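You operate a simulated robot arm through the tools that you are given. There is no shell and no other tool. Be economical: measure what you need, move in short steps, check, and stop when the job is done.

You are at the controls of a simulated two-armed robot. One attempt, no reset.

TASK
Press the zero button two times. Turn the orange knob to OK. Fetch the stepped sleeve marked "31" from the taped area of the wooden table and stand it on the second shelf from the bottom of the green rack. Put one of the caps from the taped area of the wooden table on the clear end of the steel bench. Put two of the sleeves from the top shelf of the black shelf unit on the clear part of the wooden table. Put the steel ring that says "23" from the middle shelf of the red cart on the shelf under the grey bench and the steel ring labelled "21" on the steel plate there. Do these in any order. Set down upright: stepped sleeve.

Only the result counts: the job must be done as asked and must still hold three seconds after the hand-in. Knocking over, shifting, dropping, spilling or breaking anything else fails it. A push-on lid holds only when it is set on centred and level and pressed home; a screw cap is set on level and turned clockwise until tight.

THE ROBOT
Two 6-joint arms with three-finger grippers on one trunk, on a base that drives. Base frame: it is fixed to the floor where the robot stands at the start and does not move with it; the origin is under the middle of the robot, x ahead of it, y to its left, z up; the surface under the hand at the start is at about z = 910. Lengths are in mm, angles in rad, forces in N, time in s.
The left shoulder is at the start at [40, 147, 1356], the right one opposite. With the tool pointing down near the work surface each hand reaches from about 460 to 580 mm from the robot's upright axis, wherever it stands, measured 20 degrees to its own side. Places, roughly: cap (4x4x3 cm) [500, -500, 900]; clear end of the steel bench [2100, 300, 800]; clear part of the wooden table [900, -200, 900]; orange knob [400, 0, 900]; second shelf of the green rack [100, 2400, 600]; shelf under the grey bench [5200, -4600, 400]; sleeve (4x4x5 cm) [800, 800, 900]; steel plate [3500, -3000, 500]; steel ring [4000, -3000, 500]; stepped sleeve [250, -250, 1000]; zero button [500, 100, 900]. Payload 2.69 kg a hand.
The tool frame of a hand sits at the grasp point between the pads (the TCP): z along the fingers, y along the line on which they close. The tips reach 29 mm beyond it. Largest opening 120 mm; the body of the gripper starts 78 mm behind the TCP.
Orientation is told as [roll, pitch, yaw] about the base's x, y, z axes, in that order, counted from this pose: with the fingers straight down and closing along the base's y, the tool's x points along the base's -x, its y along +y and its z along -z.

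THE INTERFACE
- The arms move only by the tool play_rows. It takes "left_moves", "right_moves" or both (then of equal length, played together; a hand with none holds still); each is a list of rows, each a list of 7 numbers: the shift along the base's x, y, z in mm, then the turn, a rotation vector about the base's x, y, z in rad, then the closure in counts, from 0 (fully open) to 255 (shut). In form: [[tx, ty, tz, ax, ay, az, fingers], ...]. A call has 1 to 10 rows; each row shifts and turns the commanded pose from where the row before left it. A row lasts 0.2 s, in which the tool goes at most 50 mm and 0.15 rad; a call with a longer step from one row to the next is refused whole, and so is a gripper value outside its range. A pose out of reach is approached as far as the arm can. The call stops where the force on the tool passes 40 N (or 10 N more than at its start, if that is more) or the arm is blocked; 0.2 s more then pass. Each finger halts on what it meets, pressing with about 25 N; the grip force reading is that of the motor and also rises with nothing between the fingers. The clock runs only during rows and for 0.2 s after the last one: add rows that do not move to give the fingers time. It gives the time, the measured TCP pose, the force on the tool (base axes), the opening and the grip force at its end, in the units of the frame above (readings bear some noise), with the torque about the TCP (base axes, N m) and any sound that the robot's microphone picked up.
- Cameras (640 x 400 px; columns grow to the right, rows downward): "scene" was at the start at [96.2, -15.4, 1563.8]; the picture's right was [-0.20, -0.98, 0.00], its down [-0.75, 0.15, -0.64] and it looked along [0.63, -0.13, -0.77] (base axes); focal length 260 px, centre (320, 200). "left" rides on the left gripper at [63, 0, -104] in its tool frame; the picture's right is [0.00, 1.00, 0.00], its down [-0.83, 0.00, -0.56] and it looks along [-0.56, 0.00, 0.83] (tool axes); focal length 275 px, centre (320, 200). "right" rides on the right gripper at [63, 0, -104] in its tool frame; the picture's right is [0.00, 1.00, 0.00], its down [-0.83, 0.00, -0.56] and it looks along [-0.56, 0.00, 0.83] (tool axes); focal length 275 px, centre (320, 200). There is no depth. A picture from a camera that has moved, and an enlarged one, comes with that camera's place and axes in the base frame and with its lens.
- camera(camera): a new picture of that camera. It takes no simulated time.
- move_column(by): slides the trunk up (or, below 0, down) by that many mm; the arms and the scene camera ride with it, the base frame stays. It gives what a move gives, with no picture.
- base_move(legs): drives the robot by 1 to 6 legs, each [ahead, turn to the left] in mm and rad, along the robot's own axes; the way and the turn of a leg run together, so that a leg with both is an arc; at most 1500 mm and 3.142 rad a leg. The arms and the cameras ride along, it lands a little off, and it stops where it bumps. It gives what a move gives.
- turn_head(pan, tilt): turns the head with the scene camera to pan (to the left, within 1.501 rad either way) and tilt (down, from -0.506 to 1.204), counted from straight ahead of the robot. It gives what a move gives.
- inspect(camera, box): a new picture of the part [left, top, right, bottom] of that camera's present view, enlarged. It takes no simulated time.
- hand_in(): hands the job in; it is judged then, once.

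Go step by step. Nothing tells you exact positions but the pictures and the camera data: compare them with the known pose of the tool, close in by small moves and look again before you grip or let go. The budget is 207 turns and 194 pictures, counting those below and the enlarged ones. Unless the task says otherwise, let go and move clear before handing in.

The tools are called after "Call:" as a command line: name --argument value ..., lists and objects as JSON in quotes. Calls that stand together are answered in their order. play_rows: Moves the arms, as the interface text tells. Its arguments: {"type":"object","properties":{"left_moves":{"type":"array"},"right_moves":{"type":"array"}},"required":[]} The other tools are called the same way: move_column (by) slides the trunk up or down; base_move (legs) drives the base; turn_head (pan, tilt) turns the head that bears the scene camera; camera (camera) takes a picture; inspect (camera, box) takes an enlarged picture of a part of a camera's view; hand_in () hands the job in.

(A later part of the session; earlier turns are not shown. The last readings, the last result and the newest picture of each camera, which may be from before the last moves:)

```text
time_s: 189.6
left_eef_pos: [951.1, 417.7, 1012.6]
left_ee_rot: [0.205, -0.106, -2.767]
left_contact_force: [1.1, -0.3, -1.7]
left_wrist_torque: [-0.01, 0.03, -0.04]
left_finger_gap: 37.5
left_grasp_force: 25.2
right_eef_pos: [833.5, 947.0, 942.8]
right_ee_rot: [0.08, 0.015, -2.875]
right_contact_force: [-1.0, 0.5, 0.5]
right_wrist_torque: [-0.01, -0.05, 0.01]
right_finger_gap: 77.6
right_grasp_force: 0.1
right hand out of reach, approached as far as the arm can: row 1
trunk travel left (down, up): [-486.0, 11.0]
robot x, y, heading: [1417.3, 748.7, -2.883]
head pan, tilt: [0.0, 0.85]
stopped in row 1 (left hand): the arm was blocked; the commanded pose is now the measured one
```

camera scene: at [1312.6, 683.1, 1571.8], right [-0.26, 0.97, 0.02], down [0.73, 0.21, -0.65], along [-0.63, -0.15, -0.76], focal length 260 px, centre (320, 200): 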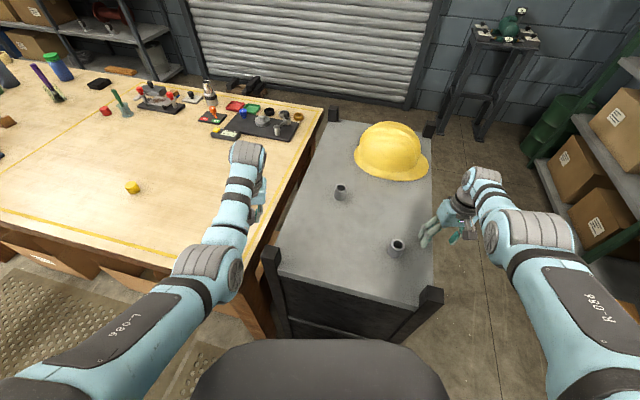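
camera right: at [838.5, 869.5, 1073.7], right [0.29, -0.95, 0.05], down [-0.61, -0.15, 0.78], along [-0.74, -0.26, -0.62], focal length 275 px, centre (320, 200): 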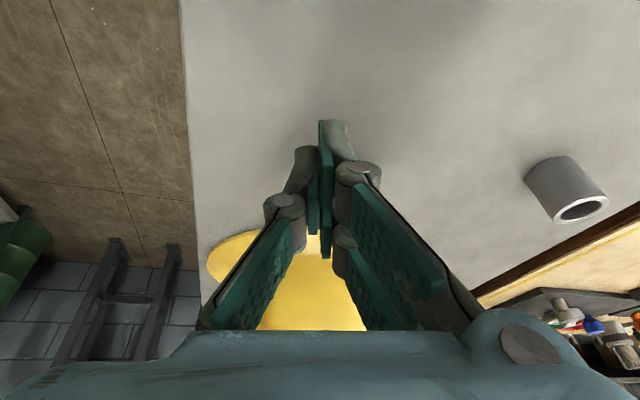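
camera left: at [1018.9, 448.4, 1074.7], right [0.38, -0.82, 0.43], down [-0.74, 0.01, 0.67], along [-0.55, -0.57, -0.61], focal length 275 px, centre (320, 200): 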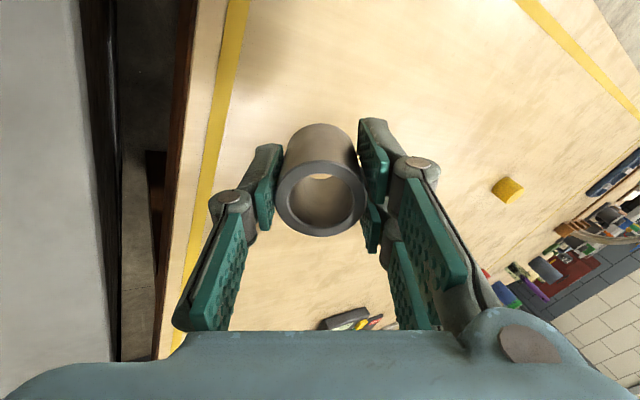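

Call:
camera --camera "scene"

```text
79 pictures are left
camera scene: at [1313.1, 685.4, 1571.9], right [-0.26, 0.97, 0.02], down [0.73, 0.21, -0.65], along [-0.63, -0.15, -0.76], focal length 260 px, centre (320, 200)
```

scene: 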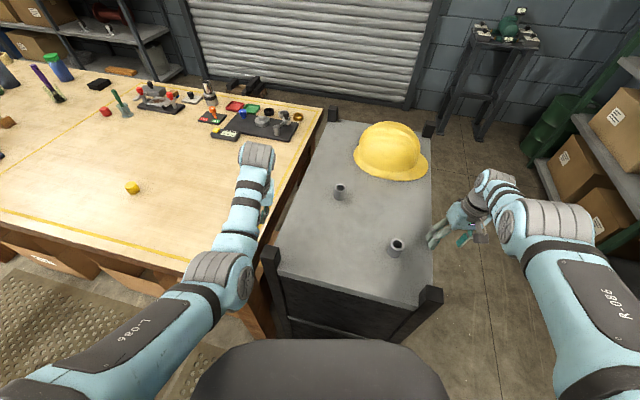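

The robot leans slightly on the mats, which offsets the arms' poses each time a move is cut short. I raise the right hand alone, clear of sleeve height.

Call:
play_rows --right_moves '[[0, -5, 20, 0, 0, 0, 90], [0, -5, 20, 0, 0, 0, 90], [0, -5, 20, 0, 0, 0, 90], [0, 0, 0, 0, 0, 0, 90]]'

```text
time_s: 190.6
left_eef_pos: [951.5, 415.0, 1012.2]
left_ee_rot: [0.205, -0.105, -2.764]
left_contact_force: [0.1, -0.8, -1.7]
left_wrist_torque: [0.05, 0.03, -0.01]
left_finger_gap: 37.7
left_grasp_force: 24.9
right_eef_pos: [814.0, 931.1, 997.8]
right_ee_rot: [0.077, 0.016, -2.872]
right_contact_force: [0.6, 0.2, -0.5]
right_wrist_torque: [-0.01, -0.01, 0.01]
right_finger_gap: 77.8
right_grasp_force: 0.0
right hand out of reach, approached as far as the arm can: row 1, 2, 3
trunk travel left (down, up): [-486.0, 11.0]
robot x, y, heading: [1418.1, 749.5, -2.879]
head pan, tilt: [0.0, 0.85]
```

Now level the left hand alone.

Call:
play_rows --left_moves '[[-3, -8, 5, 0.06, -0.006, 0, 255], [-3, -8, 5, 0.06, -0.006, 0, 255], [-3, -8, 5, 0.06, -0.006, 0, 255], [0, 0, 0, 0.03, 0, 0, 255]]'

```text
time_s: 191.3
left_eef_pos: [949.5, 422.2, 1030.6]
left_ee_rot: [0.109, -0.063, -2.754]
left_contact_force: [-0.1, 1.1, -2.2]
left_wrist_torque: [-0.09, -0.03, 0.01]
left_finger_gap: 37.5
left_grasp_force: 25.0
right_eef_pos: [812.4, 954.7, 1000.3]
right_ee_rot: [0.096, -0.017, -2.874]
right_contact_force: [2.8, -2.6, 7.3]
right_wrist_torque: [0.16, 0.12, -0.04]
right_finger_gap: 77.4
right_grasp_force: 0.0
trunk travel left (down, up): [-486.0, 11.0]
robot x, y, heading: [1420.2, 743.1, -2.879]
head pan, tilt: [0.0, 0.85]
stopped in row 3 (left hand): the arm was blocked; the commanded pose is now the measured one
```

The left hand is nearly level and high enough. I leave the mats: turn right to north, drive out to the flat floor, and come round to face the unit from its north side for sleeve B.

Call:
base_move --legs '[[0, -1.834], [280, 0], [280, 0]]'

Call:
turn_head --pan 0.9 --tilt 0.85

Call:
camera --camera "scene"

```text
time_s: 199.1
left_eef_pos: [1268.6, 1754.0, 957.1]
left_ee_rot: [0.179, 0.171, 1.588]
left_contact_force: [0.3, -0.2, -3.2]
left_wrist_torque: [-0.05, 0.06, 0.02]
left_finger_gap: 37.9
left_grasp_force: 25.1
right_eef_pos: [1924.6, 1995.0, 1203.6]
right_ee_rot: [-0.272, -0.623, 1.754]
right_contact_force: [-0.4, 0.6, 1.5]
right_wrist_torque: [-0.18, 0.12, 0.02]
right_finger_gap: 77.7
right_grasp_force: 0.1
trunk travel left (down, up): [-486.0, 11.0]
robot x, y, heading: [1438.4, 1279.5, 1.541]
head pan, tilt: [0.0, 0.85]
stopped in leg 3: the robot was blocked; the commanded pose is now the measured one
```

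```text
time_s: 200.3
left_eef_pos: [1263.4, 1746.5, 1000.5]
left_ee_rot: [0.146, 0.053, 1.631]
left_contact_force: [-0.3, -0.4, -1.1]
left_wrist_torque: [0.02, 0.03, -0.01]
left_finger_gap: 37.9
left_grasp_force: 25.1
right_eef_pos: [1886.4, 1927.0, 1171.3]
right_ee_rot: [-0.145, -0.544, 1.67]
right_contact_force: [-0.8, -1.7, -0.1]
right_wrist_torque: [0.06, -0.01, 0.03]
right_finger_gap: 78.0
right_grasp_force: 0.0
trunk travel left (down, up): [-486.0, 11.0]
robot x, y, heading: [1439.5, 1275.7, 1.54]
head pan, tilt: [0.901, 0.85]
```

```text
78 pictures are left
camera scene: at [1379.3, 1364.2, 1570.7], right [0.65, 0.76, -0.01], down [0.57, -0.49, -0.66], along [-0.5, 0.42, -0.76], focal length 260 px, centre (320, 200)
```

scene: 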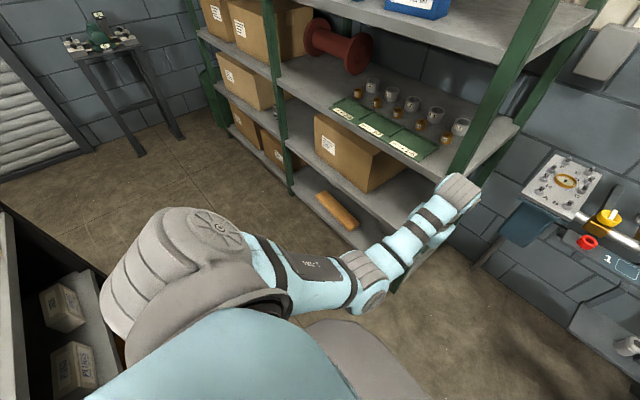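

Call:
turn_head --pan -0.5 --tilt 0.6

Call:
camera --camera "scene"

```text
time_s: 201.9
left_eef_pos: [1266.1, 1751.6, 997.4]
left_ee_rot: [0.147, 0.062, 1.629]
left_contact_force: [0.0, 0.5, -2.6]
left_wrist_torque: [-0.03, -0.01, -0.02]
left_finger_gap: 37.6
left_grasp_force: 25.6
right_eef_pos: [1887.8, 1935.2, 1164.0]
right_ee_rot: [-0.141, -0.537, 1.668]
right_contact_force: [0.4, -0.1, 0.5]
right_wrist_torque: [0.03, -0.01, 0.02]
right_finger_gap: 77.9
right_grasp_force: 0.1
trunk travel left (down, up): [-486.0, 11.0]
robot x, y, heading: [1441.5, 1279.0, 1.543]
head pan, tilt: [-0.499, 0.6]
```

```text
77 pictures are left
camera scene: at [1485.4, 1400.7, 1590.5], right [0.86, -0.51, 0.01], down [-0.29, -0.5, -0.82], along [0.42, 0.7, -0.58], focal length 260 px, centre (320, 200)
```

scene: 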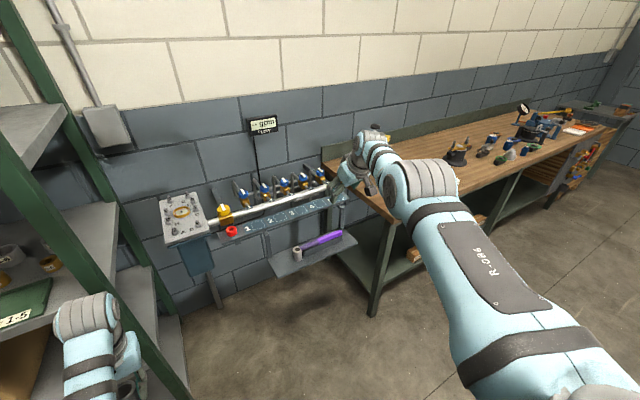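

Nothing seems touched, but the right arm has been swung far out. I bring it back level to its home position in small rows, right arm first.

Call:
play_rows --right_moves '[[-29, -23, -23, -0.078, 0.0126, -0.018, 90], [-29, -23, -23, -0.078, 0.0126, -0.018, 90], [-29, -23, -23, -0.078, 0.0126, -0.018, 90], [-29, -23, -23, -0.078, 0.0126, -0.018, 90], [-29, -23, -23, -0.078, 0.0126, -0.018, 90], [-29, -23, -23, -0.078, 0.0126, -0.018, 90], [-29, -23, -23, -0.078, 0.0126, -0.018, 90], [0, 0, 0, 0, 0, 0, 90]]'

Call:
play_rows --left_moves '[[0, 5, 0, 0.014, -0.028, -0.017, 255], [0, 5, 0, 0.014, -0.028, -0.017, 255], [0, 5, 0, 0.014, -0.028, -0.017, 255], [0, 5, 0, 0.014, -0.028, -0.017, 255], [0, 5, 0, 0.014, -0.028, -0.017, 255], [0, 0, 0, 0, 0, 0, 255]]'

```text
time_s: 203.9
left_eef_pos: [1263.6, 1749.5, 1001.9]
left_ee_rot: [0.144, 0.004, 1.624]
left_contact_force: [0.4, 0.2, -2.0]
left_wrist_torque: [-0.02, 0.02, -0.01]
left_finger_gap: 37.7
left_grasp_force: 25.1
right_eef_pos: [1686.1, 1859.7, 992.0]
right_ee_rot: [0.012, -0.074, 1.494]
right_contact_force: [0.7, -0.2, 1.5]
right_wrist_torque: [-0.04, 0.03, -0.04]
right_finger_gap: 77.9
right_grasp_force: 0.0
right hand out of reach, approached as far as the arm can: row 1, 2, 3, 4, 5, 7
trunk travel left (down, up): [-486.0, 11.0]
robot x, y, heading: [1438.4, 1281.6, 1.54]
head pan, tilt: [-0.499, 0.6]
stopped in row 8 (right hand): the arm was blocked; the commanded pose is now the measured one
```

```text
time_s: 205.3
left_eef_pos: [1265.2, 1770.2, 994.1]
left_ee_rot: [0.007, -0.02, 1.546]
left_contact_force: [0.4, 0.0, -1.0]
left_wrist_torque: [-0.01, -0.03, 0.01]
left_finger_gap: 37.8
left_grasp_force: 25.0
left hand out of reach, approached as far as the arm can: row 1
right_eef_pos: [1685.2, 1858.5, 989.1]
right_ee_rot: [0.009, -0.07, 1.491]
right_contact_force: [0.3, -0.6, -0.5]
right_wrist_torque: [-0.02, 0.01, -0.01]
right_finger_gap: 77.6
right_grasp_force: 0.0
trunk travel left (down, up): [-486.0, 11.0]
robot x, y, heading: [1437.4, 1279.5, 1.536]
head pan, tilt: [-0.499, 0.6]
```

Left is home and level. I bend the right arm by lowering it in free space, then raising.

Call:
play_rows --right_moves '[[0, -12, -30, -0.018, 0, 0.011, 90], [0, -12, -30, -0.018, 0, 0.011, 90], [0, -12, -30, -0.018, 0, 0.011, 90], [0, -20, -30, -0.018, 0, 0.011, 90], [0, -20, 0, 0, 0, 0, 90], [0, 0, 0, 0, 0, 0, 90]]'

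Call:
play_rows --right_moves '[[0, 0, 25, 0, 0, 0, 90], [0, 0, 25, 0, 0, 0, 90], [0, 0, 25, 0, 0, 0, 90], [0, 0, 0, 0, 0, 0, 90]]'

```text
time_s: 206.5
left_eef_pos: [1265.2, 1754.3, 1001.0]
left_ee_rot: [0.004, -0.038, 1.545]
left_contact_force: [1.1, 0.8, -2.2]
left_wrist_torque: [0.01, 0.0, 0.02]
left_finger_gap: 37.9
left_grasp_force: 25.1
right_eef_pos: [1682.5, 1706.2, 851.7]
right_ee_rot: [0.005, 0.12, 1.534]
right_contact_force: [0.2, -0.1, -0.6]
right_wrist_torque: [0.04, -0.02, -0.02]
right_finger_gap: 77.6
right_grasp_force: 0.1
right hand out of reach, approached as far as the arm can: row 2, 3
trunk travel left (down, up): [-486.0, 11.0]
robot x, y, heading: [1441.1, 1280.4, 1.538]
head pan, tilt: [-0.499, 0.6]
stopped in row 6 (right hand): the arm was blocked; the commanded pose is now the measured one
```

```text
time_s: 206.9
left_eef_pos: [1263.6, 1748.2, 1004.4]
left_ee_rot: [0.004, -0.071, 1.544]
left_contact_force: [0.7, 0.1, -2.0]
left_wrist_torque: [-0.02, -0.01, 0.0]
left_finger_gap: 37.8
left_grasp_force: 25.7
right_eef_pos: [1681.5, 1697.6, 864.2]
right_ee_rot: [0.004, 0.108, 1.537]
right_contact_force: [-0.4, 0.0, -0.7]
right_wrist_torque: [0.03, 0.03, 0.0]
right_finger_gap: 77.7
right_grasp_force: 0.0
trunk travel left (down, up): [-486.0, 11.0]
robot x, y, heading: [1435.2, 1281.7, 1.539]
head pan, tilt: [-0.499, 0.6]
stopped in row 1 (right hand): the arm was blocked; the commanded pose is now the measured one
```

The base still leans at the mat's edge, so each stop adds error. I drive ahead onto the flat floor first.

Call:
base_move --legs '[[190, 0]]'

Call:
play_rows --right_moves '[[0, 0, 0, 0, 0, 0, 90], [0, 0, 0, 0, 0, 0, 90]]'

Call:
camera --camera "scene"

```text
time_s: 208.4
left_eef_pos: [1271.9, 1932.6, 1006.0]
left_ee_rot: [0.004, -0.071, 1.542]
left_contact_force: [0.6, -0.3, -1.6]
left_wrist_torque: [-0.01, 0.02, -0.02]
left_finger_gap: 37.6
left_grasp_force: 24.6
right_eef_pos: [1688.5, 1882.5, 865.0]
right_ee_rot: [0.005, 0.105, 1.535]
right_contact_force: [0.8, -1.0, -0.4]
right_wrist_torque: [0.04, 0.02, -0.02]
right_finger_gap: 77.8
right_grasp_force: 0.0
trunk travel left (down, up): [-486.0, 11.0]
robot x, y, heading: [1443.6, 1470.9, 1.535]
head pan, tilt: [-0.499, 0.6]
```

```text
time_s: 209.0
left_eef_pos: [1272.7, 1930.6, 1009.8]
left_ee_rot: [0.003, -0.12, 1.543]
left_contact_force: [0.0, 0.0, -1.9]
left_wrist_torque: [-0.01, 0.02, 0.04]
left_finger_gap: 37.7
left_grasp_force: 24.6
right_eef_pos: [1688.6, 1873.9, 868.4]
right_ee_rot: [0.005, 0.096, 1.535]
right_contact_force: [-0.2, 0.3, 0.1]
right_wrist_torque: [0.03, -0.01, -0.01]
right_finger_gap: 77.5
right_grasp_force: 0.0
trunk travel left (down, up): [-486.0, 11.0]
robot x, y, heading: [1445.8, 1468.3, 1.537]
head pan, tilt: [-0.499, 0.6]
```

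```text
76 pictures are left
camera scene: at [1492.0, 1588.4, 1590.6], right [0.86, -0.51, 0.01], down [-0.29, -0.5, -0.82], along [0.42, 0.7, -0.58], focal length 260 px, centre (320, 200)
```

scene: 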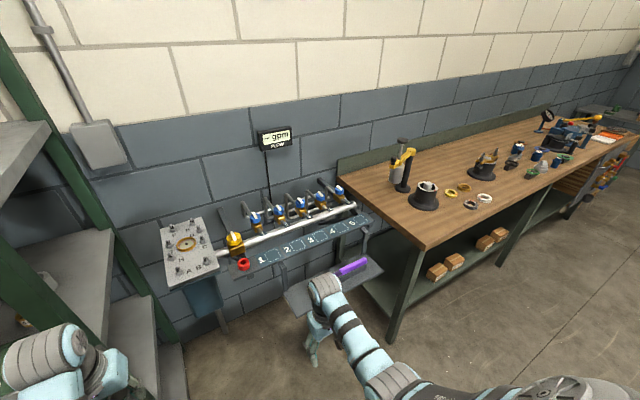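

The lean seems to come from the mat under the rear wheels. I turn west and drive off the mat entirely before fixing the arms.

Call:
base_move --legs '[[0, 1.57], [420, 0]]'

Call:
play_rows --right_moves '[[0, 0, 0, 0, 0, 0, 90], [0, 0, 0, 0, 0, 0, 90]]'

Call:
turn_head --pan 0.6 --tilt 0.7

Call:
camera --camera "scene"

```text
time_s: 215.4
left_eef_pos: [563.5, 1326.7, 1000.2]
left_ee_rot: [0.006, -0.1, 3.096]
left_contact_force: [-0.5, 0.0, -2.7]
left_wrist_torque: [0.0, 0.01, 0.01]
left_finger_gap: 37.6
left_grasp_force: 25.4
right_eef_pos: [625.6, 1742.3, 868.7]
right_ee_rot: [0.006, 0.093, 3.088]
right_contact_force: [1.3, 0.7, -0.6]
right_wrist_torque: [0.01, 0.0, 0.01]
right_finger_gap: 77.6
right_grasp_force: 0.1
trunk travel left (down, up): [-486.0, 11.0]
robot x, y, heading: [1024.5, 1492.2, 3.09]
head pan, tilt: [-0.499, 0.6]
```

```text
time_s: 216.0
left_eef_pos: [561.6, 1327.7, 1000.7]
left_ee_rot: [0.006, -0.098, 3.096]
left_contact_force: [0.0, 0.0, -2.1]
left_wrist_torque: [-0.03, -0.02, -0.01]
left_finger_gap: 37.7
left_grasp_force: 25.1
right_eef_pos: [624.5, 1739.9, 868.5]
right_ee_rot: [0.004, 0.094, 3.088]
right_contact_force: [1.0, -0.2, -0.5]
right_wrist_torque: [-0.03, 0.0, 0.02]
right_finger_gap: 77.7
right_grasp_force: 0.0
trunk travel left (down, up): [-486.0, 11.0]
robot x, y, heading: [1024.2, 1488.1, 3.092]
head pan, tilt: [-0.499, 0.6]
```

```text
time_s: 217.3
left_eef_pos: [561.7, 1328.2, 1001.2]
left_ee_rot: [0.005, -0.099, 3.097]
left_contact_force: [0.4, -0.6, -1.3]
left_wrist_torque: [-0.01, 0.0, 0.0]
left_finger_gap: 37.8
left_grasp_force: 25.2
right_eef_pos: [624.1, 1741.8, 868.4]
right_ee_rot: [0.005, 0.094, 3.087]
right_contact_force: [0.2, -0.9, -0.1]
right_wrist_torque: [-0.01, -0.02, 0.0]
right_finger_gap: 77.5
right_grasp_force: 0.0
trunk travel left (down, up): [-486.0, 11.0]
robot x, y, heading: [1025.0, 1489.5, 3.09]
head pan, tilt: [0.6, 0.7]
```

```text
75 pictures are left
camera scene: at [931.0, 1446.3, 1581.1], right [-0.52, 0.85, 0.0], down [0.55, 0.34, -0.76], along [-0.65, -0.4, -0.64], focal length 260 px, centre (320, 200)
```

scene: 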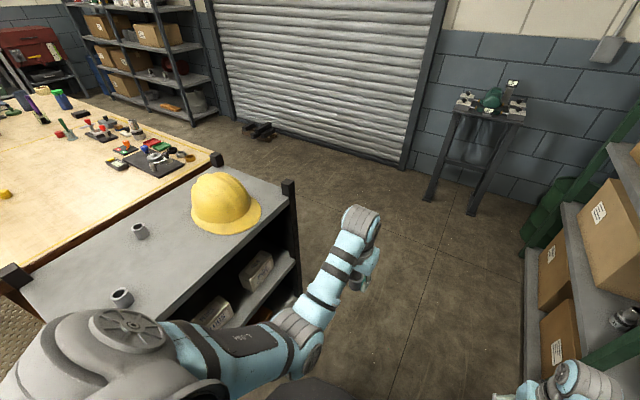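

Stable on the flat floor. Now I level and re-home both hands.

Call:
play_rows --left_moves '[[-10, 0, 0, -0.002, -0.05, 0, 255], [-10, 0, 0, -0.002, -0.05, 0, 255], [-10, 0, 0, 0, 0, 0, 255], [0, 0, 0, 0, 0, 0, 255], [0, 0, 0, 0, 0, 0, 255]]' --right_moves '[[-25, 0, 30, 0.002, 0.047, 0, 90], [-25, 0, 30, 0.002, 0.047, 0, 90], [-25, 0, 30, 0, 0, 0, 90], [-20, 0, 30, 0, 0, 0, 90], [0, 0, 0, 0, 0, 0, 90]]'

```text
time_s: 218.5
left_eef_pos: [531.7, 1327.3, 998.4]
left_ee_rot: [0.005, 0.002, 3.097]
left_contact_force: [-1.3, 0.7, -1.1]
left_wrist_torque: [0.0, -0.03, -0.02]
left_finger_gap: 37.6
left_grasp_force: 24.7
right_eef_pos: [528.3, 1741.7, 988.3]
right_ee_rot: [0.008, -0.001, 3.089]
right_contact_force: [-0.4, -0.5, -0.9]
right_wrist_torque: [-0.05, 0.01, -0.01]
right_finger_gap: 77.7
right_grasp_force: 0.1
trunk travel left (down, up): [-486.0, 11.0]
robot x, y, heading: [1023.5, 1488.5, 3.089]
head pan, tilt: [0.6, 0.7]
```

Both hands are home and level. Next I move to a spot northwest of the unit, turn to face south-southeast, and will bring the right hand over sleeve B (now at about [890, 803]).

Call:
base_move --legs '[[0, -0.31], [330, 0], [0, 2.433]]'

Call:
turn_head --pan 0 --tilt 0.8

Call:
camera --camera "scene"

```text
time_s: 227.4
left_eef_pos: [1105.1, 1270.3, 999.5]
left_ee_rot: [0.006, 0.001, -1.073]
left_contact_force: [0.3, -0.2, -0.9]
left_wrist_torque: [0.01, -0.01, -0.01]
left_finger_gap: 37.6
left_grasp_force: 25.2
right_eef_pos: [752.7, 1052.6, 987.8]
right_ee_rot: [0.005, 0.0, -1.08]
right_contact_force: [0.4, 0.5, 0.5]
right_wrist_torque: [0.0, 0.0, 0.01]
right_finger_gap: 77.7
right_grasp_force: 0.1
trunk travel left (down, up): [-486.0, 11.0]
robot x, y, heading: [711.4, 1604.2, -1.078]
head pan, tilt: [0.6, 0.7]
```

```text
time_s: 228.4
left_eef_pos: [1105.6, 1271.1, 999.6]
left_ee_rot: [0.005, 0.001, -1.074]
left_contact_force: [0.4, -0.3, -2.1]
left_wrist_torque: [-0.01, 0.02, 0.0]
left_finger_gap: 37.4
left_grasp_force: 25.2
right_eef_pos: [753.7, 1053.2, 988.0]
right_ee_rot: [0.006, 0.0, -1.083]
right_contact_force: [0.9, -0.1, -1.1]
right_wrist_torque: [-0.01, -0.03, 0.0]
right_finger_gap: 77.7
right_grasp_force: 0.0
trunk travel left (down, up): [-486.0, 11.0]
robot x, y, heading: [713.5, 1606.0, -1.075]
head pan, tilt: [0.0, 0.799]
```

```text
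74 pictures are left
camera scene: at [761.1, 1517.4, 1572.9], right [-0.88, -0.47, 0.0], down [-0.34, 0.63, -0.7], along [0.33, -0.61, -0.72], focal length 260 px, centre (320, 200)
```

scene: 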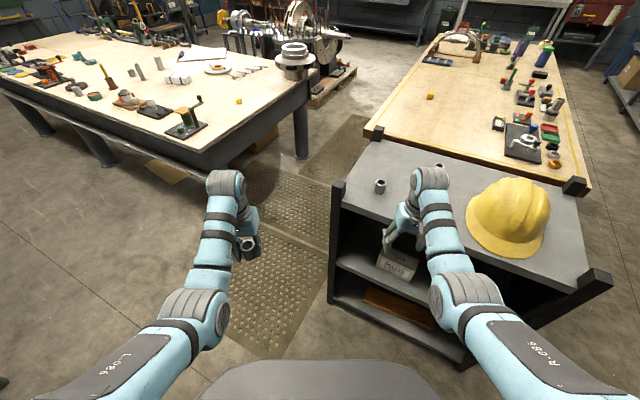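

Everything responds normally here. I drive ahead 250 mm to bring the right hand to B, then look.

Call:
base_move --legs '[[250, 0]]'

Call:
camera --camera "right"

Call:
camera --camera "scene"

```text
time_s: 230.2
left_eef_pos: [1224.1, 1054.5, 1001.1]
left_ee_rot: [0.005, 0.0, -1.07]
left_contact_force: [0.2, 0.8, -1.3]
left_wrist_torque: [-0.01, -0.03, 0.0]
left_finger_gap: 37.6
left_grasp_force: 24.5
right_eef_pos: [869.8, 835.7, 990.4]
right_ee_rot: [0.007, -0.004, -1.081]
right_contact_force: [0.3, 0.6, -0.4]
right_wrist_torque: [-0.05, 0.01, -0.01]
right_finger_gap: 77.6
right_grasp_force: 0.0
trunk travel left (down, up): [-486.0, 11.0]
robot x, y, heading: [831.4, 1388.2, -1.078]
head pan, tilt: [0.0, 0.799]
```

```text
73 pictures are left
camera right: at [840.2, 891.4, 1092.2], right [0.88, 0.48, 0.01], down [0.39, -0.73, 0.56], along [0.27, -0.49, -0.83], focal length 275 px, centre (320, 200)
```

right: 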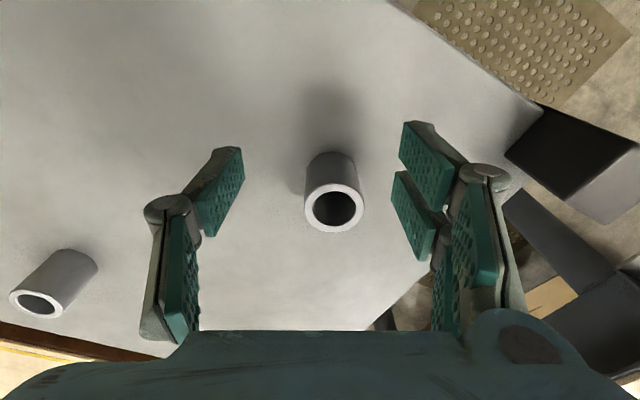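

```text
72 pictures are left
camera scene: at [876.7, 1302.0, 1573.2], right [-0.88, -0.47, 0.0], down [-0.34, 0.63, -0.7], along [0.33, -0.62, -0.71], focal length 260 px, centre (320, 200)
```

scene: 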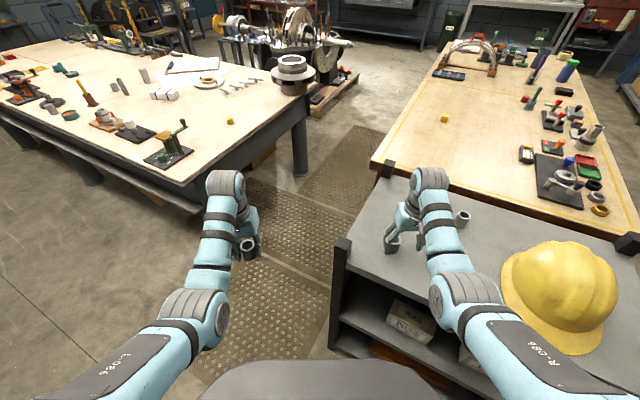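

B is at about [897, 806]. I drive 30 mm more and shift 10 mm to the left, staying above it.

Call:
base_move --legs '[[32, 0]]'

Call:
play_rows --right_moves '[[9, 5, 0, 0, 0, 0, 85], [3, -6, -10, 0, 0, 0, 85], [0, 0, 0, 0, 0, 0, 85]]'

Call:
camera --camera "right"

```text
time_s: 231.1
left_eef_pos: [1235.7, 1028.8, 1002.9]
left_ee_rot: [0.006, -0.005, -1.075]
left_contact_force: [-0.9, 1.5, -2.1]
left_wrist_torque: [-0.08, -0.04, -0.01]
left_finger_gap: 37.6
left_grasp_force: 25.0
right_eef_pos: [883.5, 810.4, 991.6]
right_ee_rot: [0.008, -0.006, -1.08]
right_contact_force: [0.1, 0.3, 0.0]
right_wrist_torque: [-0.05, -0.08, 0.01]
right_finger_gap: 78.0
right_grasp_force: 0.1
trunk travel left (down, up): [-486.0, 11.0]
robot x, y, heading: [844.0, 1364.2, -1.077]
head pan, tilt: [0.0, 0.799]
```

```text
time_s: 231.9
left_eef_pos: [1238.4, 1025.3, 1000.0]
left_ee_rot: [0.005, 0.003, -1.073]
left_contact_force: [-0.2, -0.6, -2.1]
left_wrist_torque: [0.03, 0.04, 0.02]
left_finger_gap: 37.8
left_grasp_force: 25.2
right_eef_pos: [896.9, 805.1, 979.4]
right_ee_rot: [0.007, 0.001, -1.08]
right_contact_force: [0.4, 0.0, -0.5]
right_wrist_torque: [-0.02, -0.02, 0.02]
right_finger_gap: 80.1
right_grasp_force: 0.1
trunk travel left (down, up): [-486.0, 11.0]
robot x, y, heading: [844.7, 1360.0, -1.076]
head pan, tilt: [0.0, 0.799]
```

```text
71 pictures are left
camera right: at [867.4, 861.6, 1081.5], right [0.88, 0.47, 0.01], down [0.39, -0.73, 0.56], along [0.27, -0.49, -0.83], focal length 275 px, centre (320, 200)
```

right: 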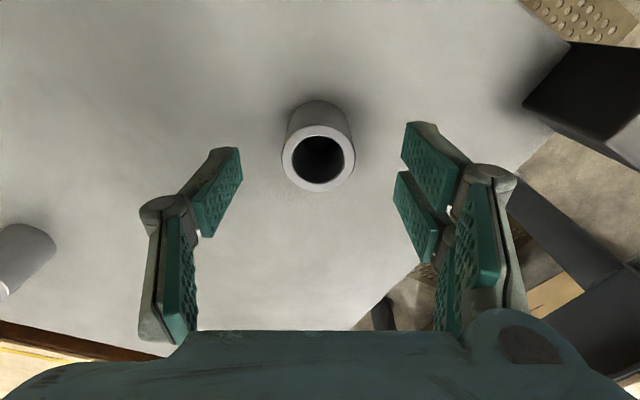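

Perfectly over B. Down 37 mm and close.

Call:
play_rows --right_moves '[[0, 1, -13, 0, 0, 0, 85], [0, 1, -12, 0, 0, 0, 85], [0, 0, -12, 0, 0, 0, 85], [0, 0, 0, 0, 0, 0, 160], [0, 0, 0, 0, 0, 0, 255], [0, 0, 0, 0, 0, 0, 255], [0, 0, 0, 0, 0, 0, 255]]'

Call:
play_rows --right_moves '[[0, 0, 15, 0, 0, 0, 255], [0, 0, 20, 0, 0, 0, 255], [0, 0, 20, 0, 0, 0, 255], [0, 0, 0, 0, 0, 0, 255]]'

Call:
camera --camera "right"

```text
time_s: 233.5
left_eef_pos: [1239.3, 1023.7, 1000.1]
left_ee_rot: [0.006, 0.002, -1.072]
left_contact_force: [-0.2, -0.3, -2.0]
left_wrist_torque: [0.04, -0.03, -0.03]
left_finger_gap: 37.7
left_grasp_force: 25.4
right_eef_pos: [898.5, 807.0, 942.0]
right_ee_rot: [0.007, 0.001, -1.082]
right_contact_force: [-0.2, -0.1, 0.0]
right_wrist_torque: [0.02, -0.02, 0.01]
right_finger_gap: 37.4
right_grasp_force: 24.7
trunk travel left (down, up): [-486.0, 11.0]
robot x, y, heading: [845.8, 1360.9, -1.082]
head pan, tilt: [0.0, 0.799]
```

```text
time_s: 234.5
left_eef_pos: [1238.4, 1023.2, 998.8]
left_ee_rot: [0.005, 0.005, -1.073]
left_contact_force: [-0.4, 0.5, -2.0]
left_wrist_torque: [-0.02, 0.03, 0.01]
left_finger_gap: 37.4
left_grasp_force: 25.5
right_eef_pos: [897.6, 806.0, 996.9]
right_ee_rot: [0.008, -0.001, -1.08]
right_contact_force: [0.3, 0.1, -2.0]
right_wrist_torque: [0.0, 0.02, -0.01]
right_finger_gap: 37.4
right_grasp_force: 25.1
trunk travel left (down, up): [-486.0, 11.0]
robot x, y, heading: [846.1, 1362.0, -1.074]
head pan, tilt: [0.0, 0.799]
```

```text
70 pictures are left
camera right: at [867.9, 861.9, 1099.1], right [0.88, 0.47, 0.01], down [0.39, -0.73, 0.56], along [0.27, -0.49, -0.83], focal length 275 px, centre (320, 200)
```

right: 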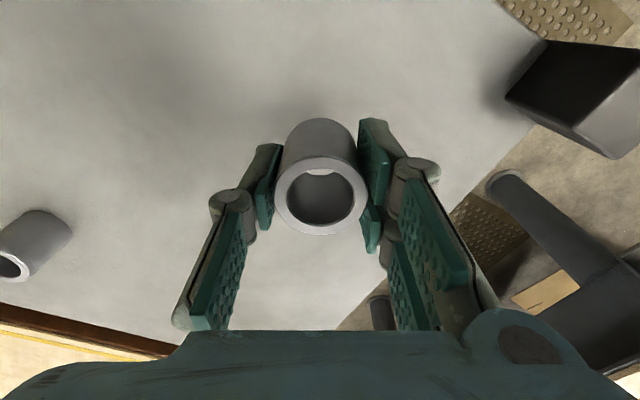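

Both sleeves A and B are in hand. I back out, drive round to the aisle, and go south to the table's clear part.

Call:
base_move --legs '[[-250, 0], [0, 1.078], [705, 0], [0, -1.565]]'

Call:
turn_head --pan 0 --tilt 0.7

Call:
camera --camera "scene"

```text
time_s: 246.3
left_eef_pos: [1631.7, 1103.7, 1000.6]
left_ee_rot: [0.005, 0.002, -1.548]
left_contact_force: [-0.1, -0.2, -1.4]
left_wrist_torque: [0.01, -0.02, -0.01]
left_finger_gap: 37.7
left_grasp_force: 24.6
right_eef_pos: [1229.1, 1065.8, 996.3]
right_ee_rot: [0.007, 0.0, -1.557]
right_contact_force: [0.6, 0.0, -1.3]
right_wrist_torque: [0.03, -0.05, 0.02]
right_finger_gap: 37.4
right_grasp_force: 25.0
trunk travel left (down, up): [-486.0, 11.0]
robot x, y, heading: [1433.0, 1579.9, -1.553]
head pan, tilt: [0.0, 0.799]
```

```text
time_s: 247.0
left_eef_pos: [1632.0, 1102.1, 999.4]
left_ee_rot: [0.005, 0.003, -1.547]
left_contact_force: [-0.2, -0.1, -2.4]
left_wrist_torque: [0.01, 0.01, 0.04]
left_finger_gap: 37.6
left_grasp_force: 24.7
right_eef_pos: [1229.7, 1066.7, 995.1]
right_ee_rot: [0.007, -0.001, -1.558]
right_contact_force: [0.1, 1.1, -2.1]
right_wrist_torque: [-0.01, -0.03, 0.0]
right_finger_gap: 37.5
right_grasp_force: 25.1
trunk travel left (down, up): [-486.0, 11.0]
robot x, y, heading: [1435.0, 1588.2, -1.552]
head pan, tilt: [0.0, 0.7]
```

```text
69 pictures are left
camera scene: at [1437.6, 1475.6, 1581.0], right [-1.0, -0.02, 0.0], down [-0.01, 0.64, -0.76], along [0.01, -0.76, -0.65], focal length 260 px, centre (320, 200)
```

scene: 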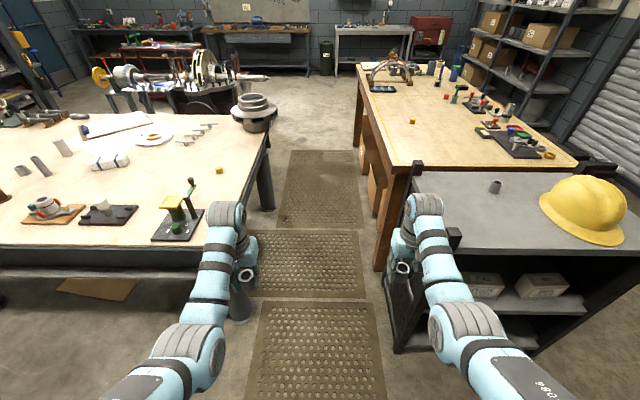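

The aisle is clear. I drive south in stages to y≈-240.

Call:
base_move --legs '[[0, -0.02], [900, 0], [920, 0]]'

Call:
camera --camera "scene"

```text
time_s: 249.3
left_eef_pos: [1620.6, 914.5, 993.1]
left_ee_rot: [0.006, -0.001, -1.569]
left_contact_force: [-0.4, -5.4, -6.3]
left_wrist_torque: [0.48, -0.04, 0.03]
left_finger_gap: 37.6
left_grasp_force: 24.8
right_eef_pos: [1216.0, 886.3, 989.5]
right_ee_rot: [0.006, -0.003, -1.578]
right_contact_force: [0.7, -6.0, -6.1]
right_wrist_torque: [0.5, -0.02, 0.0]
right_finger_gap: 37.3
right_grasp_force: 25.0
trunk travel left (down, up): [-486.0, 11.0]
robot x, y, heading: [1437.9, 1387.4, -1.57]
head pan, tilt: [0.0, 0.7]
stopped in leg 2: the robot was blocked; the commanded pose is now the measured one
```

```text
68 pictures are left
camera scene: at [1434.3, 1274.1, 1584.6], right [-1.0, 0.0, 0.0], down [0.0, 0.65, -0.76], along [0.0, -0.76, -0.65], focal length 260 px, centre (320, 200)
```

scene: 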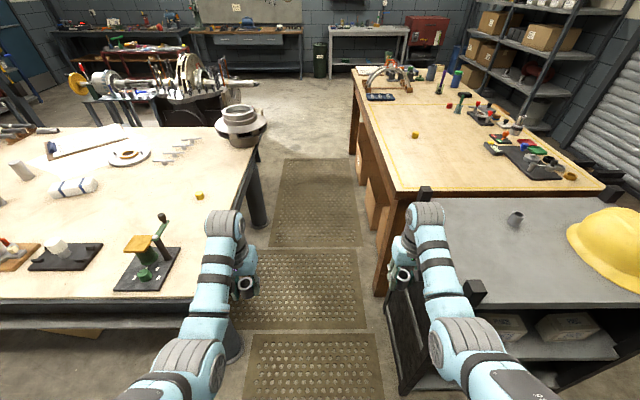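

The base bumped the mat's edge at speed. I go on in short, slow legs.

Call:
base_move --legs '[[120, 0], [120, 0], [150, 0]]'

```text
time_s: 250.3
left_eef_pos: [1618.5, 838.0, 941.4]
left_ee_rot: [0.013, 0.201, -1.575]
left_contact_force: [-0.2, -1.7, -1.5]
left_wrist_torque: [0.11, -0.07, -0.04]
left_finger_gap: 37.5
left_grasp_force: 25.0
right_eef_pos: [1217.3, 807.1, 935.6]
right_ee_rot: [0.009, 0.198, -1.579]
right_contact_force: [-0.4, -0.2, -2.6]
right_wrist_torque: [0.06, 0.03, 0.0]
right_finger_gap: 37.0
right_grasp_force: 24.9
trunk travel left (down, up): [-486.0, 11.0]
robot x, y, heading: [1435.2, 1335.0, -1.575]
head pan, tilt: [0.0, 0.7]
stopped in leg 1: the robot was blocked; the commanded pose is now the measured one
```

Call:
play_rows --left_moves '[[0, 0, 0, 0, 0, 0, 255]]'

Call:
camera --camera "scene"

```text
time_s: 250.6
left_eef_pos: [1617.8, 929.5, 937.0]
left_ee_rot: [0.017, 0.159, -1.587]
left_contact_force: [-0.6, -1.8, -2.4]
left_wrist_torque: [0.11, -0.02, 0.03]
left_finger_gap: 37.3
left_grasp_force: 24.6
right_eef_pos: [1216.7, 917.7, 932.4]
right_ee_rot: [0.01, 0.264, -1.583]
right_contact_force: [-0.5, 0.3, -2.6]
right_wrist_torque: [0.04, 0.0, -0.02]
right_finger_gap: 37.4
right_grasp_force: 24.9
trunk travel left (down, up): [-486.0, 11.0]
robot x, y, heading: [1437.6, 1332.2, -1.575]
head pan, tilt: [0.0, 0.7]
stopped in row 1 (left hand): the arm was blocked; the commanded pose is now the measured one
```

```text
67 pictures are left
camera scene: at [1434.0, 1187.7, 1585.4], right [-1.0, 0.0, 0.0], down [0.0, 0.66, -0.75], along [0.0, -0.75, -0.66], focal length 260 px, centre (320, 200)
```

scene: 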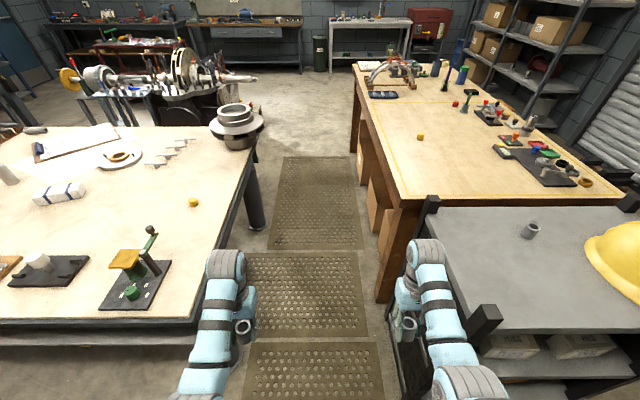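

The shock swung the arms, and that pose was kept. I re-level and re-home both hands before continuing.

Call:
play_rows --left_moves '[[0, -16, 12, -0.032, 0, 0, 255], [0, -16, 12, -0.032, 0, 0, 255], [0, -16, 12, -0.032, 0, 0, 255], [0, -16, 12, -0.032, 0, 0, 255], [0, -16, 12, -0.032, 0, 0, 255], [0, 0, 0, 0, 0, 0, 255]]' --right_moves '[[0, -15, 12, -0.053, 0, 0, 255], [0, -15, 12, -0.053, 0, 0, 255], [0, -15, 12, -0.053, 0, 0, 255], [0, -15, 12, -0.053, 0, 0, 255], [0, -15, 12, -0.053, 0, 0, 255], [0, 0, 0, 0, 0, 0, 255]]'

```text
time_s: 250.9
left_eef_pos: [1618.9, 963.9, 980.4]
left_ee_rot: [0.011, 0.051, -1.573]
left_contact_force: [-0.2, -4.3, -7.6]
left_wrist_torque: [0.47, -0.09, -0.02]
left_finger_gap: 37.3
left_grasp_force: 24.7
left hand out of reach, approached as far as the arm can: row 1
right_eef_pos: [1218.0, 940.6, 979.6]
right_ee_rot: [0.007, 0.05, -1.582]
right_contact_force: [-0.6, -4.6, -8.6]
right_wrist_torque: [0.45, 0.02, -0.01]
right_finger_gap: 37.3
right_grasp_force: 25.7
trunk travel left (down, up): [-486.0, 11.0]
robot x, y, heading: [1431.5, 1332.5, -1.574]
head pan, tilt: [0.0, 0.7]
stopped in row 1 (left hand): the arm was blocked; the commanded pose is now the measured one
```

The body is still rocking; I wait it out with a head move and then read the poses.

Call:
turn_head --pan 0.2 --tilt 0.9

Call:
turn_head --pan 0 --tilt 0.8

```text
time_s: 251.7
left_eef_pos: [1618.6, 937.6, 965.4]
left_ee_rot: [0.014, 0.079, -1.575]
left_contact_force: [-0.8, -0.2, -2.4]
left_wrist_torque: [0.11, -0.05, -0.01]
left_finger_gap: 37.6
left_grasp_force: 25.0
right_eef_pos: [1216.6, 912.8, 964.9]
right_ee_rot: [0.008, 0.084, -1.58]
right_contact_force: [1.1, -1.3, -3.8]
right_wrist_torque: [0.14, 0.01, 0.02]
right_finger_gap: 37.3
right_grasp_force: 24.8
trunk travel left (down, up): [-486.0, 11.0]
robot x, y, heading: [1433.3, 1331.3, -1.574]
head pan, tilt: [0.201, 0.901]
```

```text
time_s: 252.4
left_eef_pos: [1619.7, 927.8, 965.2]
left_ee_rot: [0.011, 0.089, -1.574]
left_contact_force: [-0.6, 1.3, -0.6]
left_wrist_torque: [-0.02, 0.03, 0.0]
left_finger_gap: 37.2
left_grasp_force: 24.2
right_eef_pos: [1216.0, 905.0, 964.4]
right_ee_rot: [0.01, 0.093, -1.581]
right_contact_force: [0.1, 0.9, -1.7]
right_wrist_torque: [-0.07, 0.02, -0.01]
right_finger_gap: 37.6
right_grasp_force: 24.8
trunk travel left (down, up): [-486.0, 11.0]
robot x, y, heading: [1435.8, 1338.9, -1.578]
head pan, tilt: [0.0, 0.799]
```

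Call:
play_rows --left_moves '[[0, -15, 8, -0.02, 0, 0, 255], [0, -15, 8, -0.02, 0, 0, 255], [0, -15, 8, -0.02, 0, 0, 255], [0, -15, 6, -0.02, 0, 0, 255], [0, 0, 0, 0, 0, 0, 255]]' --right_moves '[[0, -14, 8, -0.02, 0, 0, 255], [0, -14, 8, -0.02, 0, 0, 255], [0, -14, 8, -0.02, 0, 0, 255], [0, -10, 6, -0.02, 0, 0, 255], [0, 0, 0, 0, 0, 0, 255]]'

Call:
camera --camera "scene"

```text
time_s: 253.6
left_eef_pos: [1619.3, 860.8, 988.3]
left_ee_rot: [0.013, 0.013, -1.575]
left_contact_force: [0.2, -0.4, -2.0]
left_wrist_torque: [0.01, 0.01, 0.03]
left_finger_gap: 37.5
left_grasp_force: 25.0
left hand out of reach, approached as far as the arm can: row 1
right_eef_pos: [1218.9, 850.5, 991.9]
right_ee_rot: [0.011, 0.017, -1.581]
right_contact_force: [-0.4, 0.8, -1.6]
right_wrist_torque: [0.0, -0.03, 0.01]
right_finger_gap: 37.4
right_grasp_force: 25.2
trunk travel left (down, up): [-486.0, 11.0]
robot x, y, heading: [1433.9, 1330.7, -1.574]
head pan, tilt: [0.0, 0.799]
```

```text
66 pictures are left
camera scene: at [1434.3, 1255.5, 1576.7], right [-1.0, 0.0, 0.0], down [0.0, 0.71, -0.71], along [0.0, -0.71, -0.71], focal length 260 px, centre (320, 200)
```

scene: 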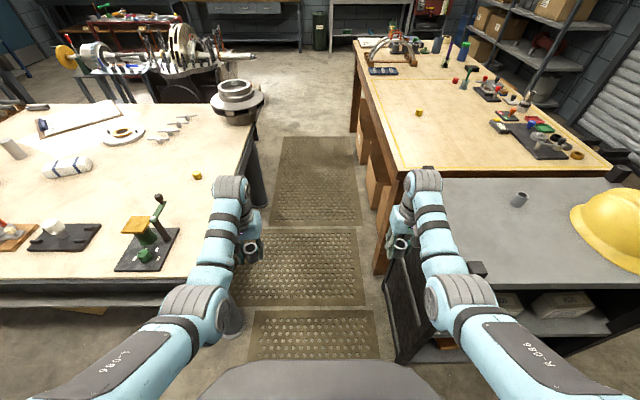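

Arms are re-homed. Something stops the base here; I look down at the floor ahead.

Call:
turn_head --pan 0 --tilt 1.2

Call:
camera --camera "scene"

```text
time_s: 254.4
left_eef_pos: [1619.0, 861.9, 988.9]
left_ee_rot: [0.012, 0.012, -1.577]
left_contact_force: [0.5, -0.8, -1.4]
left_wrist_torque: [0.02, 0.01, 0.0]
left_finger_gap: 37.4
left_grasp_force: 25.5
right_eef_pos: [1218.0, 850.2, 993.0]
right_ee_rot: [0.011, 0.017, -1.58]
right_contact_force: [-0.5, 0.2, -2.5]
right_wrist_torque: [0.02, 0.0, -0.01]
right_finger_gap: 37.2
right_grasp_force: 25.4
trunk travel left (down, up): [-486.0, 11.0]
robot x, y, heading: [1433.0, 1333.7, -1.577]
head pan, tilt: [0.0, 1.201]
```

```text
65 pictures are left
camera scene: at [1434.4, 1280.8, 1548.7], right [-1.0, 0.0, 0.0], down [0.0, 0.93, -0.38], along [0.0, -0.38, -0.93], focal length 260 px, centre (320, 200)
```

scene: 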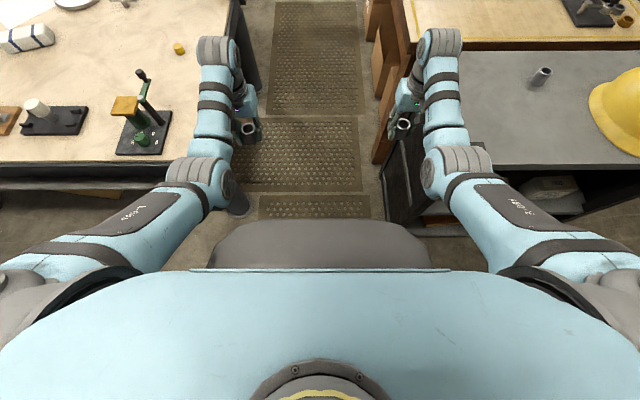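

The mat's raised edge is under the front wheels. I creep forward in very short legs to climb it gently.

Call:
base_move --legs '[[50, 0], [50, 0], [60, 0], [60, 0], [60, 0], [60, 0]]'

```text
time_s: 258.2
left_eef_pos: [1617.3, 522.8, 985.7]
left_ee_rot: [0.014, 0.011, -1.574]
left_contact_force: [-0.1, -0.7, -5.6]
left_wrist_torque: [0.12, -0.04, -0.01]
left_finger_gap: 37.2
left_grasp_force: 24.8
right_eef_pos: [1217.9, 509.4, 991.0]
right_ee_rot: [0.01, 0.014, -1.577]
right_contact_force: [0.0, -1.1, -3.7]
right_wrist_torque: [0.16, 0.01, -0.01]
right_finger_gap: 37.1
right_grasp_force: 25.2
trunk travel left (down, up): [-486.0, 11.0]
robot x, y, heading: [1435.2, 995.8, -1.575]
head pan, tilt: [0.0, 1.201]
```

Smooth. On in 100 mm legs.

Call:
base_move --legs '[[100, 0], [100, 0], [100, 0], [100, 0], [100, 0], [100, 0]]'

Call:
base_move --legs '[[100, 0], [100, 0], [100, 0], [100, 0], [100, 0], [120, 0]]'

Call:
turn_head --pan -0.6 --tilt 0.8

Call:
camera --camera "scene"

```text
time_s: 260.4
left_eef_pos: [1610.9, 389.0, 915.1]
left_ee_rot: [0.038, 0.177, -1.63]
left_contact_force: [-1.1, -0.7, -2.7]
left_wrist_torque: [0.07, -0.03, -0.01]
left_finger_gap: 37.4
left_grasp_force: 24.8
right_eef_pos: [1217.1, 377.9, 909.7]
right_ee_rot: [0.014, 0.202, -1.587]
right_contact_force: [-0.2, -0.2, -2.5]
right_wrist_torque: [0.04, 0.01, 0.01]
right_finger_gap: 37.6
right_grasp_force: 24.3
trunk travel left (down, up): [-486.0, 11.0]
robot x, y, heading: [1431.4, 776.0, -1.571]
head pan, tilt: [0.0, 1.201]
stopped in leg 3: the robot was blocked; the commanded pose is now the measured one
```

```text
time_s: 261.2
left_eef_pos: [1614.1, 423.5, 927.1]
left_ee_rot: [0.043, 0.081, -1.617]
left_contact_force: [0.8, 0.8, -1.0]
left_wrist_torque: [-0.05, 0.02, -0.04]
left_finger_gap: 37.4
left_grasp_force: 24.7
right_eef_pos: [1217.7, 410.5, 922.2]
right_ee_rot: [0.015, 0.093, -1.588]
right_contact_force: [0.5, 0.4, -0.6]
right_wrist_torque: [-0.02, -0.02, 0.02]
right_finger_gap: 37.5
right_grasp_force: 24.7
trunk travel left (down, up): [-486.0, 11.0]
robot x, y, heading: [1432.6, 767.0, -1.574]
head pan, tilt: [0.0, 1.201]
stopped in leg 1: the robot was blocked; the commanded pose is now the measured one
```

```text
time_s: 262.2
left_eef_pos: [1614.3, 441.7, 930.2]
left_ee_rot: [0.044, 0.065, -1.617]
left_contact_force: [-0.2, 1.5, -1.5]
left_wrist_torque: [-0.07, -0.02, 0.02]
left_finger_gap: 37.5
left_grasp_force: 25.3
right_eef_pos: [1218.8, 428.6, 926.1]
right_ee_rot: [0.015, 0.08, -1.587]
right_contact_force: [-0.4, 0.4, -1.8]
right_wrist_torque: [-0.04, -0.01, -0.03]
right_finger_gap: 37.6
right_grasp_force: 24.8
trunk travel left (down, up): [-486.0, 11.0]
robot x, y, heading: [1431.5, 771.8, -1.568]
head pan, tilt: [-0.6, 0.799]
```

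```text
64 pictures are left
camera scene: at [1387.2, 663.6, 1574.2], right [-0.82, 0.57, 0.01], down [0.41, 0.6, -0.69], along [-0.39, -0.57, -0.72], focal length 260 px, centre (320, 200)
```

scene: 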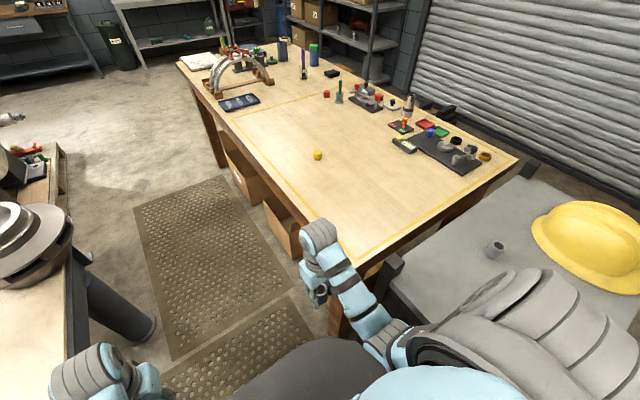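

The front wheels met the gap between mats. I re-home the arms, then cross with very short legs.

Call:
play_rows --left_moves '[[0, -24, 11, -0.009, 0.007, 0.007, 255], [0, -24, 11, -0.009, 0.007, 0.007, 255], [0, -24, 11, -0.009, 0.007, 0.007, 255], [0, -24, 11, -0.009, 0.007, 0.007, 255], [0, -24, 11, -0.009, 0.007, 0.007, 255], [0, -24, 8, -0.009, 0.007, 0.007, 255], [0, 0, 0, 0, 0, 0, 255]]' --right_moves '[[0, -24, 11, -0.011, 0.002, 0, 255], [0, -24, 11, -0.011, 0.002, 0, 255], [0, -24, 11, -0.011, 0.002, 0, 255], [0, -24, 11, -0.011, 0.002, 0, 255], [0, -24, 11, -0.011, 0.002, 0, 255], [0, -20, 8, -0.011, 0.002, 0, 255], [0, 0, 0, 0, 0, 0, 255]]'

Call:
base_move --legs '[[30, 0], [30, 0], [40, 0], [40, 0], [40, 0], [40, 0]]'

```text
time_s: 263.8
left_eef_pos: [1608.6, 290.9, 978.1]
left_ee_rot: [-0.002, 0.027, -1.58]
left_contact_force: [0.4, -0.2, -2.8]
left_wrist_torque: [0.01, 0.01, 0.0]
left_finger_gap: 37.4
left_grasp_force: 24.8
left hand out of reach, approached as far as the arm can: row 1
right_eef_pos: [1214.8, 283.5, 974.5]
right_ee_rot: [0.007, 0.037, -1.588]
right_contact_force: [0.1, -0.2, -2.6]
right_wrist_torque: [-0.01, -0.03, -0.03]
right_finger_gap: 37.5
right_grasp_force: 25.0
right hand out of reach, approached as far as the arm can: row 1
trunk travel left (down, up): [-486.0, 11.0]
robot x, y, heading: [1430.7, 768.2, -1.575]
head pan, tilt: [-0.6, 0.799]
```

```text
time_s: 267.0
left_eef_pos: [1608.3, 76.5, 981.4]
left_ee_rot: [0.0, 0.022, -1.58]
left_contact_force: [0.4, 0.6, -1.4]
left_wrist_torque: [-0.07, 0.03, -0.01]
left_finger_gap: 37.5
left_grasp_force: 24.8
right_eef_pos: [1214.5, 71.5, 978.2]
right_ee_rot: [0.006, 0.031, -1.589]
right_contact_force: [-0.6, 0.3, -1.0]
right_wrist_torque: [-0.07, 0.0, -0.04]
right_finger_gap: 37.4
right_grasp_force: 24.9
trunk travel left (down, up): [-486.0, 11.0]
robot x, y, heading: [1433.0, 549.0, -1.568]
head pan, tilt: [-0.6, 0.799]
```

Crossed cleanly. I continue with slow legs at the seams.

Call:
base_move --legs '[[70, 0], [40, 0], [30, 0], [30, 0], [90, 0], [80, 0]]'

Call:
base_move --legs '[[30, 0], [30, 0], [40, 0], [40, 0], [90, 0], [90, 0]]'

```text
time_s: 271.2
left_eef_pos: [1608.5, -233.3, 962.5]
left_ee_rot: [0.002, 0.048, -1.578]
left_contact_force: [0.0, -1.0, -3.1]
left_wrist_torque: [0.15, -0.03, 0.01]
left_finger_gap: 37.4
left_grasp_force: 25.0
right_eef_pos: [1214.9, -238.4, 956.9]
right_ee_rot: [0.005, 0.07, -1.585]
right_contact_force: [-0.3, -1.3, -3.2]
right_wrist_torque: [0.16, 0.0, -0.01]
right_finger_gap: 37.7
right_grasp_force: 24.0
trunk travel left (down, up): [-486.0, 11.0]
robot x, y, heading: [1432.6, 208.2, -1.572]
head pan, tilt: [-0.6, 0.799]
stopped in leg 6: the robot was blocked; the commanded pose is now the measured one
```

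```text
time_s: 275.3
left_eef_pos: [1607.4, -485.3, 957.9]
left_ee_rot: [0.006, 0.048, -1.579]
left_contact_force: [-1.3, -1.0, -3.1]
left_wrist_torque: [0.09, 0.0, 0.02]
left_finger_gap: 37.4
left_grasp_force: 25.4
right_eef_pos: [1214.5, -488.4, 951.8]
right_ee_rot: [0.007, 0.088, -1.586]
right_contact_force: [0.4, 0.8, -2.4]
right_wrist_torque: [0.06, -0.01, -0.03]
right_finger_gap: 37.6
right_grasp_force: 25.3
trunk travel left (down, up): [-486.0, 11.0]
robot x, y, heading: [1430.8, -111.0, -1.573]
head pan, tilt: [-0.6, 0.799]
stopped in leg 6: the robot was blocked; the commanded pose is now the measured one
```

Call:
base_move --legs '[[30, 0], [30, 0], [30, 0], [30, 0], [40, 0], [40, 0]]'

Call:
play_rows --left_moves '[[0, -20, 10, -0.009, 0, 0, 255], [0, -20, 10, -0.009, 0, 0, 255], [0, -20, 10, -0.009, 0, 0, 255], [0, -20, 10, -0.009, 0, 0, 255], [0, -20, 5, -0.009, 0, 0, 255], [0, 0, 0, 0, 0, 0, 255], [0, 0, 0, 0, 0, 0, 255]]' --right_moves '[[0, -20, 10, -0.016, 0, 0, 255], [0, -20, 10, -0.016, 0, 0, 255], [0, -20, 10, -0.016, 0, 0, 255], [0, -20, 10, -0.016, 0, 0, 255], [0, -20, 5, -0.016, 0, 0, 255], [0, 0, 0, 0, 0, 0, 255], [0, 0, 0, 0, 0, 0, 255]]'

```text
time_s: 278.4
left_eef_pos: [1606.5, -693.9, 956.9]
left_ee_rot: [0.006, 0.057, -1.581]
left_contact_force: [-0.3, 1.2, -2.3]
left_wrist_torque: [-0.07, 0.02, 0.01]
left_finger_gap: 37.3
left_grasp_force: 25.0
right_eef_pos: [1213.3, -694.8, 949.2]
right_ee_rot: [0.006, 0.096, -1.589]
right_contact_force: [-0.5, -0.2, -1.7]
right_wrist_torque: [-0.08, -0.02, -0.02]
right_finger_gap: 37.4
right_grasp_force: 24.9
trunk travel left (down, up): [-486.0, 11.0]
robot x, y, heading: [1431.5, -310.6, -1.572]
head pan, tilt: [-0.6, 0.799]
```

```text
time_s: 280.0
left_eef_pos: [1606.8, -800.8, 989.1]
left_ee_rot: [0.004, 0.018, -1.58]
left_contact_force: [-0.3, 0.6, -1.9]
left_wrist_torque: [0.02, -0.01, 0.01]
left_finger_gap: 37.3
left_grasp_force: 25.4
left hand out of reach, approached as far as the arm can: row 1
right_eef_pos: [1213.7, -802.1, 983.6]
right_ee_rot: [0.008, 0.019, -1.587]
right_contact_force: [0.0, 1.1, -2.2]
right_wrist_torque: [-0.02, -0.03, -0.01]
right_finger_gap: 37.7
right_grasp_force: 25.2
right hand out of reach, approached as far as the arm can: row 1
trunk travel left (down, up): [-486.0, 11.0]
robot x, y, heading: [1431.8, -311.1, -1.573]
head pan, tilt: [-0.6, 0.799]
```

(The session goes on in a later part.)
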